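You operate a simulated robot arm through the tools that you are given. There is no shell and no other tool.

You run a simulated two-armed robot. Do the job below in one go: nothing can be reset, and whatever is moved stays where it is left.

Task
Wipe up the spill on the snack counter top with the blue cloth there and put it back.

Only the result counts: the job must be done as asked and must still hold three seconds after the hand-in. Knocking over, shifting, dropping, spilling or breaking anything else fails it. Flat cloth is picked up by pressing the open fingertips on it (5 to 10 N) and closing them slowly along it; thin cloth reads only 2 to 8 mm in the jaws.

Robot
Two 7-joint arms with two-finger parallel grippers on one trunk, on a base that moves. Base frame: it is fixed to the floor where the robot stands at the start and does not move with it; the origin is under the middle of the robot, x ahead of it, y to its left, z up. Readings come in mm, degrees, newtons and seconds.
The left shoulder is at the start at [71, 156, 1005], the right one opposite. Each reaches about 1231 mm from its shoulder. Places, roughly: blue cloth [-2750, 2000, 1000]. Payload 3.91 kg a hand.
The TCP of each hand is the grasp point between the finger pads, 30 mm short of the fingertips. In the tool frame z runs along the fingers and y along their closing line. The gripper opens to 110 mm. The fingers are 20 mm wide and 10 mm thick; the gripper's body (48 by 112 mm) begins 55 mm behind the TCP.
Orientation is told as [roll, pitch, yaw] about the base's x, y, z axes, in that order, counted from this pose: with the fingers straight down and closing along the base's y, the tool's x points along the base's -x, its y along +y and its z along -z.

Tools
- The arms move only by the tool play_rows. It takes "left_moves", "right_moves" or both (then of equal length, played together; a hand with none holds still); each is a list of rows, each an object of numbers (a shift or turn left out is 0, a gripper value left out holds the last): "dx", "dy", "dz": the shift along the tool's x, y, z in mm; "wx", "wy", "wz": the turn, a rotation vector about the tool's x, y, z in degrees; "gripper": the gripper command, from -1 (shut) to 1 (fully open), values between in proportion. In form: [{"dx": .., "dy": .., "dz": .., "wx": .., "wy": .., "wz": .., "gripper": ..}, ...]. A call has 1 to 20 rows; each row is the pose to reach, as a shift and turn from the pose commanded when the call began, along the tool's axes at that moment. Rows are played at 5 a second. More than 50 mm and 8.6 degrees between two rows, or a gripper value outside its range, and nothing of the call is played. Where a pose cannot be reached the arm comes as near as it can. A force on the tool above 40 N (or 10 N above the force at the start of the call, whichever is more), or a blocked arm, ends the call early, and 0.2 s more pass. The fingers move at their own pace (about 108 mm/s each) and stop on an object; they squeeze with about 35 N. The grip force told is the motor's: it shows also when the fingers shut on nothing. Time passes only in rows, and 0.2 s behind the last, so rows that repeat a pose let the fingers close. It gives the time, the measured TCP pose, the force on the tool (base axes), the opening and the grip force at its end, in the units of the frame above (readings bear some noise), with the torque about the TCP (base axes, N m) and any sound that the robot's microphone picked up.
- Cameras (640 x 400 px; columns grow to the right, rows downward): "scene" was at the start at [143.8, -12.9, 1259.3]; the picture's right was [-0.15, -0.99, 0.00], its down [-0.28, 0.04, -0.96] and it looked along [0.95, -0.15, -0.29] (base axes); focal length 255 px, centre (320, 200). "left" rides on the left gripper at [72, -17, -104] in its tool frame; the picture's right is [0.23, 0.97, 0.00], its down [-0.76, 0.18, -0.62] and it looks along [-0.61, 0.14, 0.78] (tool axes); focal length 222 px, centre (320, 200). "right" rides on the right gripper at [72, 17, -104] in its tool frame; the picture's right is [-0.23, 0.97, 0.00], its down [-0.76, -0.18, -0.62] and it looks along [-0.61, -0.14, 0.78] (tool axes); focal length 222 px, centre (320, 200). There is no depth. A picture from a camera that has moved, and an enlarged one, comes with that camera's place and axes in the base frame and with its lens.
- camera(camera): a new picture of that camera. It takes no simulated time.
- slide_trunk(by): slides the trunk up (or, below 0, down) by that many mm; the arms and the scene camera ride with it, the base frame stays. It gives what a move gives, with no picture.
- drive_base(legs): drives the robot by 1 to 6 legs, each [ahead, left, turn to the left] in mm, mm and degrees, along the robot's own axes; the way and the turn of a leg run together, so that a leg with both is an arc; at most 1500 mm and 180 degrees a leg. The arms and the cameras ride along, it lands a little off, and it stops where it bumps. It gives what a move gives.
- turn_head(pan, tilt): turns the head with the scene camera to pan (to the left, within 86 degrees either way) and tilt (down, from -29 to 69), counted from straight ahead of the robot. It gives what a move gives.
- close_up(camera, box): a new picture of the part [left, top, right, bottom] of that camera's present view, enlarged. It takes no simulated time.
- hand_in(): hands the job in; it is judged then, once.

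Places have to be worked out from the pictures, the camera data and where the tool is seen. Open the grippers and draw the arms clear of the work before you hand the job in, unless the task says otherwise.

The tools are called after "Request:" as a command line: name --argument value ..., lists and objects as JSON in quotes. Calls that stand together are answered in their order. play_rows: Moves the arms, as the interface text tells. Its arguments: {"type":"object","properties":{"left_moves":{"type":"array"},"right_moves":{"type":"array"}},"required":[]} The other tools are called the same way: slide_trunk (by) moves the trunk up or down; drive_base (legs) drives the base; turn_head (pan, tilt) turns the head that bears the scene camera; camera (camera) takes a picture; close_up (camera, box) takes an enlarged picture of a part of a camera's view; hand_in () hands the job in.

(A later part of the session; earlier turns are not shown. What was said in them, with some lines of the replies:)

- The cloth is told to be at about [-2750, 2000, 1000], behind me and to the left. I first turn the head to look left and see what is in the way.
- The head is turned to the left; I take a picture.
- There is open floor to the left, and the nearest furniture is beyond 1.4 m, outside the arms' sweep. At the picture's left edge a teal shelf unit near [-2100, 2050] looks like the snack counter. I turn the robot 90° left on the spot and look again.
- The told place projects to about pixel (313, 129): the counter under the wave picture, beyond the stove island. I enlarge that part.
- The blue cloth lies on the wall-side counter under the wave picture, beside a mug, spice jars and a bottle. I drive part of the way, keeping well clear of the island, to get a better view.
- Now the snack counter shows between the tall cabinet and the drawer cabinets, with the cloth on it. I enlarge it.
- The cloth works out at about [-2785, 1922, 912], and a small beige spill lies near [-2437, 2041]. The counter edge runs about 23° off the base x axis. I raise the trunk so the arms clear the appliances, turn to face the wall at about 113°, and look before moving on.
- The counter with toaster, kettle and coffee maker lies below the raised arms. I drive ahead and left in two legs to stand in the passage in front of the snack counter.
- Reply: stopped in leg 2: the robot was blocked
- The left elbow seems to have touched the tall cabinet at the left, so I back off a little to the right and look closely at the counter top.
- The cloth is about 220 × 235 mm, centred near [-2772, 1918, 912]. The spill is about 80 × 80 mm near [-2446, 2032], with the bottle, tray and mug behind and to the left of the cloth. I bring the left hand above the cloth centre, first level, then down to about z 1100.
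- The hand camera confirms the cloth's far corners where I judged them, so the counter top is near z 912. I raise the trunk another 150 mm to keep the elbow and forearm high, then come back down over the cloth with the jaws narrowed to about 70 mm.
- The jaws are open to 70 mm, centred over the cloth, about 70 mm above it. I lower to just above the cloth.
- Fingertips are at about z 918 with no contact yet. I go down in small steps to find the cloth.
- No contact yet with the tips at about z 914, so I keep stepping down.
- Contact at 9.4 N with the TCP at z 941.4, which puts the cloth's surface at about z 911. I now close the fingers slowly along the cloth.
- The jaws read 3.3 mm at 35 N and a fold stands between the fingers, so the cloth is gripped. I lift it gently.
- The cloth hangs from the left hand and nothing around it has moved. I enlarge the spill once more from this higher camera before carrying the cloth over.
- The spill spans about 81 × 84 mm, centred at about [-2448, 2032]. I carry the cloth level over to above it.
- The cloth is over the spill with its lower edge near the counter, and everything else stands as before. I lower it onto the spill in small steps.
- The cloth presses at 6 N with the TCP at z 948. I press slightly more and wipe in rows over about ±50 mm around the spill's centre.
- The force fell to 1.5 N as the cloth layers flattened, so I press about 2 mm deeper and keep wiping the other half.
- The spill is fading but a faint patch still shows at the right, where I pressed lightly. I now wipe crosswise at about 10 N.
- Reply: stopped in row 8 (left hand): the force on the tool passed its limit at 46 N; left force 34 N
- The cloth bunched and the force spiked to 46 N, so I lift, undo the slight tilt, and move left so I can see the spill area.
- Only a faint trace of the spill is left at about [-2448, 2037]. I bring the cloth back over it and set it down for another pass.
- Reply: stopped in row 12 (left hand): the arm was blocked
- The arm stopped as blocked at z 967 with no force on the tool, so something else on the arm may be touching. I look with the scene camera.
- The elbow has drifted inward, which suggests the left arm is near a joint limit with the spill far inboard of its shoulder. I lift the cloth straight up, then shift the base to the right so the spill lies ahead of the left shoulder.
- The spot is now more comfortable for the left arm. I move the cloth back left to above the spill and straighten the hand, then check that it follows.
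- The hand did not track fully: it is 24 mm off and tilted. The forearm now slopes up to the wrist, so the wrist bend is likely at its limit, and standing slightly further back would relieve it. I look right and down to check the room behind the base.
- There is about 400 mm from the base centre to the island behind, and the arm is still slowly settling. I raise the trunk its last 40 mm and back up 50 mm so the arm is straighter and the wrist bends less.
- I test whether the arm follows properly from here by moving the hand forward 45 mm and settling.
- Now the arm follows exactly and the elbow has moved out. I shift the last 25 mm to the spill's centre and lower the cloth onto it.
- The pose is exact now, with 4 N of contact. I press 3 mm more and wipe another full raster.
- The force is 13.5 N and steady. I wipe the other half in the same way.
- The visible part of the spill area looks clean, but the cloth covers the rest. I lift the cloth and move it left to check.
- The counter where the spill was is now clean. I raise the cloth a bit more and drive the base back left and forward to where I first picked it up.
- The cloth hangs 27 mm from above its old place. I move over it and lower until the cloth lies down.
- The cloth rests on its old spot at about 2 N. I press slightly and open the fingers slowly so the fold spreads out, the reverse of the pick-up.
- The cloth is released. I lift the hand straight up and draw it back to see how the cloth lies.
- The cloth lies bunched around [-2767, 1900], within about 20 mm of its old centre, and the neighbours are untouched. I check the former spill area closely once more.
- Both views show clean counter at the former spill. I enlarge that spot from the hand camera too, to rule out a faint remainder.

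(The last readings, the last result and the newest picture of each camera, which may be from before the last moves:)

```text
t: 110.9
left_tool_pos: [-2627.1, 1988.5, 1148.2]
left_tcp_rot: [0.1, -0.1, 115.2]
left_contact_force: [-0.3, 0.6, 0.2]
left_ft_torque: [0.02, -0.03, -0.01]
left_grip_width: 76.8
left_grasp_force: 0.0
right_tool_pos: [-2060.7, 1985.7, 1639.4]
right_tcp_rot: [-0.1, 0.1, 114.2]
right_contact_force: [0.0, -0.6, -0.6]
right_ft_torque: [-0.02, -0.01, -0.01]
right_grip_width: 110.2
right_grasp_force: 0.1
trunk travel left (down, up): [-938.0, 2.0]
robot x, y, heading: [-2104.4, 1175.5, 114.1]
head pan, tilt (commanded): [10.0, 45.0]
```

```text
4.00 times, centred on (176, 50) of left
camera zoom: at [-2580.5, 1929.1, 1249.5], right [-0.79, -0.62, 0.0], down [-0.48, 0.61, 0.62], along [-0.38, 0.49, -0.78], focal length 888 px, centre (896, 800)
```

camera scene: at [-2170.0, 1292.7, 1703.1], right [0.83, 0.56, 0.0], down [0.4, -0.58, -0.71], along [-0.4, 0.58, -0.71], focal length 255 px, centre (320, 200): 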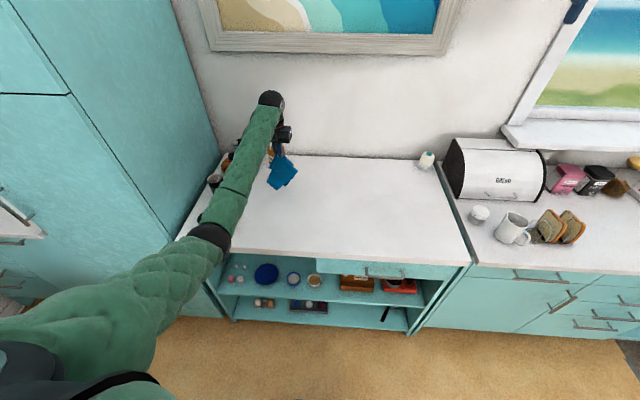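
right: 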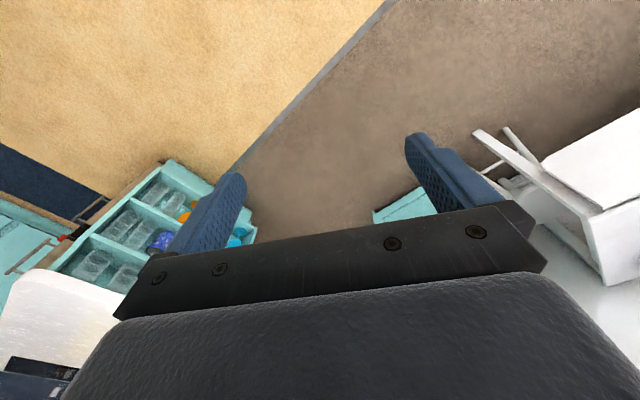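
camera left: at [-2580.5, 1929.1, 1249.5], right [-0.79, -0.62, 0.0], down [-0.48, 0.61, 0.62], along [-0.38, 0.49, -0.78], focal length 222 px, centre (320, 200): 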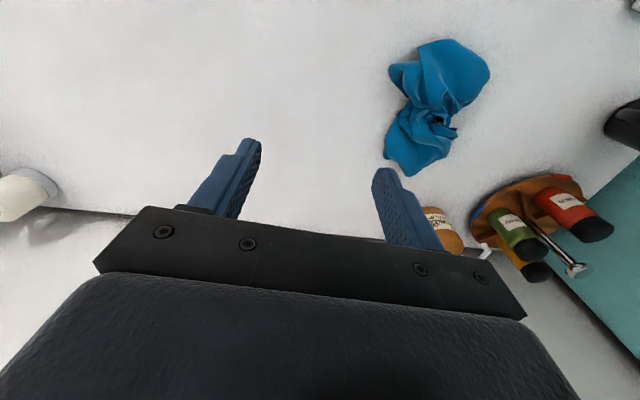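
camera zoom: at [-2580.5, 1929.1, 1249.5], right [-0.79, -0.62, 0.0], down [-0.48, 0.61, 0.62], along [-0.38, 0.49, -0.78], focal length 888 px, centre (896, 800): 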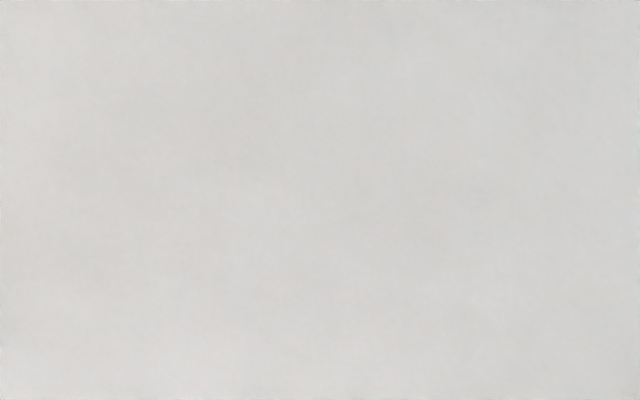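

The area is clean. I open the left gripper fully and draw the hand up and back from the counter.

Request:
play_rows --left_moves '[{"dz": -30, "gripper": 1}, {"dz": -60}, {"dz": -90}, {"dz": -120}, {"dz": -140, "dx": 20}, {"dz": -150, "dx": 50}, {"dz": -160, "dx": 80}, {"dz": -170, "dx": 110}, {"dz": -180, "dx": 140}, {"dz": -180, "dx": 140}]'

Request:
camera --camera "scene"

Request:
camera --camera "left"

```text
t: 113.1
left_tool_pos: [-2567.8, 1861.9, 1326.5]
left_tcp_rot: [-0.1, 0.0, 115.1]
left_contact_force: [0.2, -0.3, 0.3]
left_ft_torque: [-0.03, 0.0, 0.02]
left_grip_width: 110.2
left_grasp_force: 0.1
right_tool_pos: [-2060.9, 1987.6, 1638.8]
right_tcp_rot: [0.1, 0.2, 114.1]
right_contact_force: [-0.3, -0.4, -0.8]
right_ft_torque: [0.01, -0.01, 0.02]
right_grip_width: 110.0
right_grasp_force: 0.1
trunk travel left (down, up): [-938.0, 2.0]
robot x, y, heading: [-2103.2, 1175.1, 114.2]
head pan, tilt (commanded): [10.0, 45.0]
```

```text
taken
camera scene: at [-2170.4, 1293.2, 1703.0], right [0.83, 0.56, 0.0], down [0.4, -0.58, -0.71], along [-0.4, 0.58, -0.71], focal length 255 px, centre (320, 200)
```

scene: 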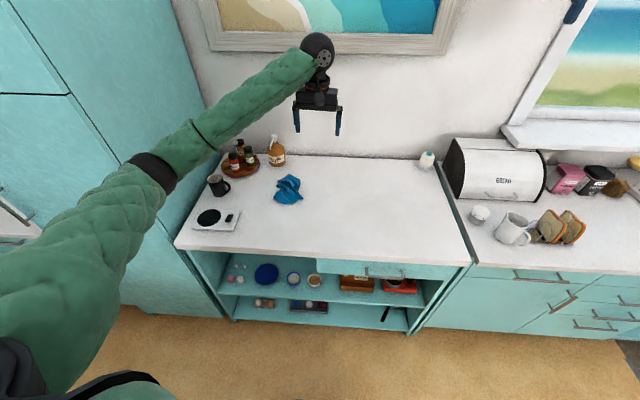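

```text
taken
camera left: at [-2521.7, 1801.8, 1428.5], right [-0.79, -0.62, 0.0], down [-0.48, 0.61, 0.62], along [-0.39, 0.49, -0.78], focal length 222 px, centre (320, 200)
```

left: 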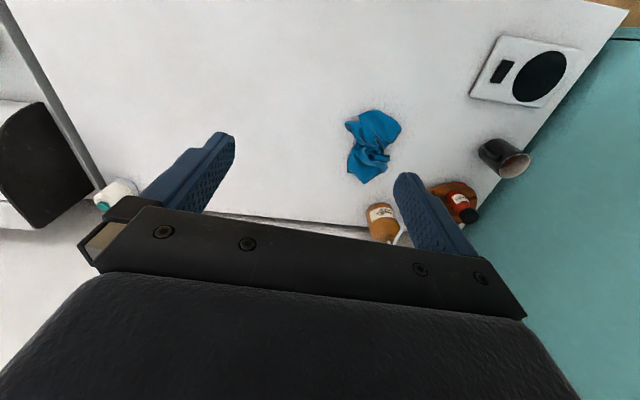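

The cloth lies back in its place near [-2775, 1920], the arms are clear, and both grippers are open. I take a last close look at the counter before handing in.

Request:
close_up --camera "scene" --box '[170, 120, 490, 320]'

```text
2.00 times, centred on (330, 220) of scene
camera zoom: at [-2170.4, 1293.2, 1703.0], right [0.83, 0.56, 0.0], down [0.4, -0.58, -0.71], along [-0.4, 0.58, -0.71], focal length 510 px, centre (300, 160)
```

zoom: 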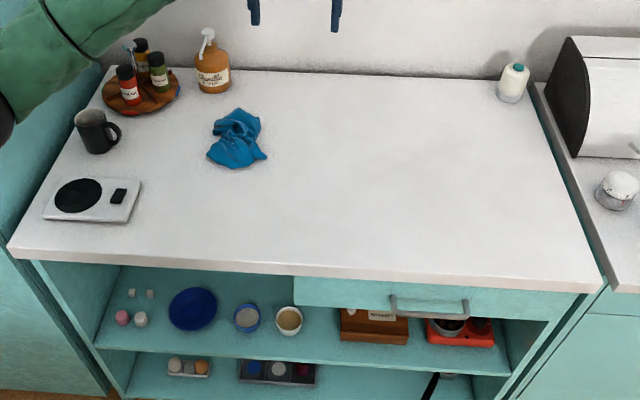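

The counter is clean, the cloth is back on its spot, and the mug, tray, bottle and scale stand unmoved. I hand the job in.

Request:
hand_in

```text
The job is handed in.
```

I wiped up the spill with the blue cloth and put the cloth back, then handed the job in. The last pictures, from both the scene camera and the hand camera, show no trace left.

- **Cloth:** it lies about 20 mm from its old centre, but bunched up. It was lying flat when I took it.
- **Other things:** the mug, spice tray, syrup bottle, scale and bread box look unmoved.
- **Contacts on the way:** while driving in, the robot was blocked once, probably by the left elbow touching the tall cabinet, and I backed off. During the wiping the left hand once pressed the counter with 46 N before stopping. I saw no damage from either.
- **Arms:** both grippers are open and the arms are clear of the counter.
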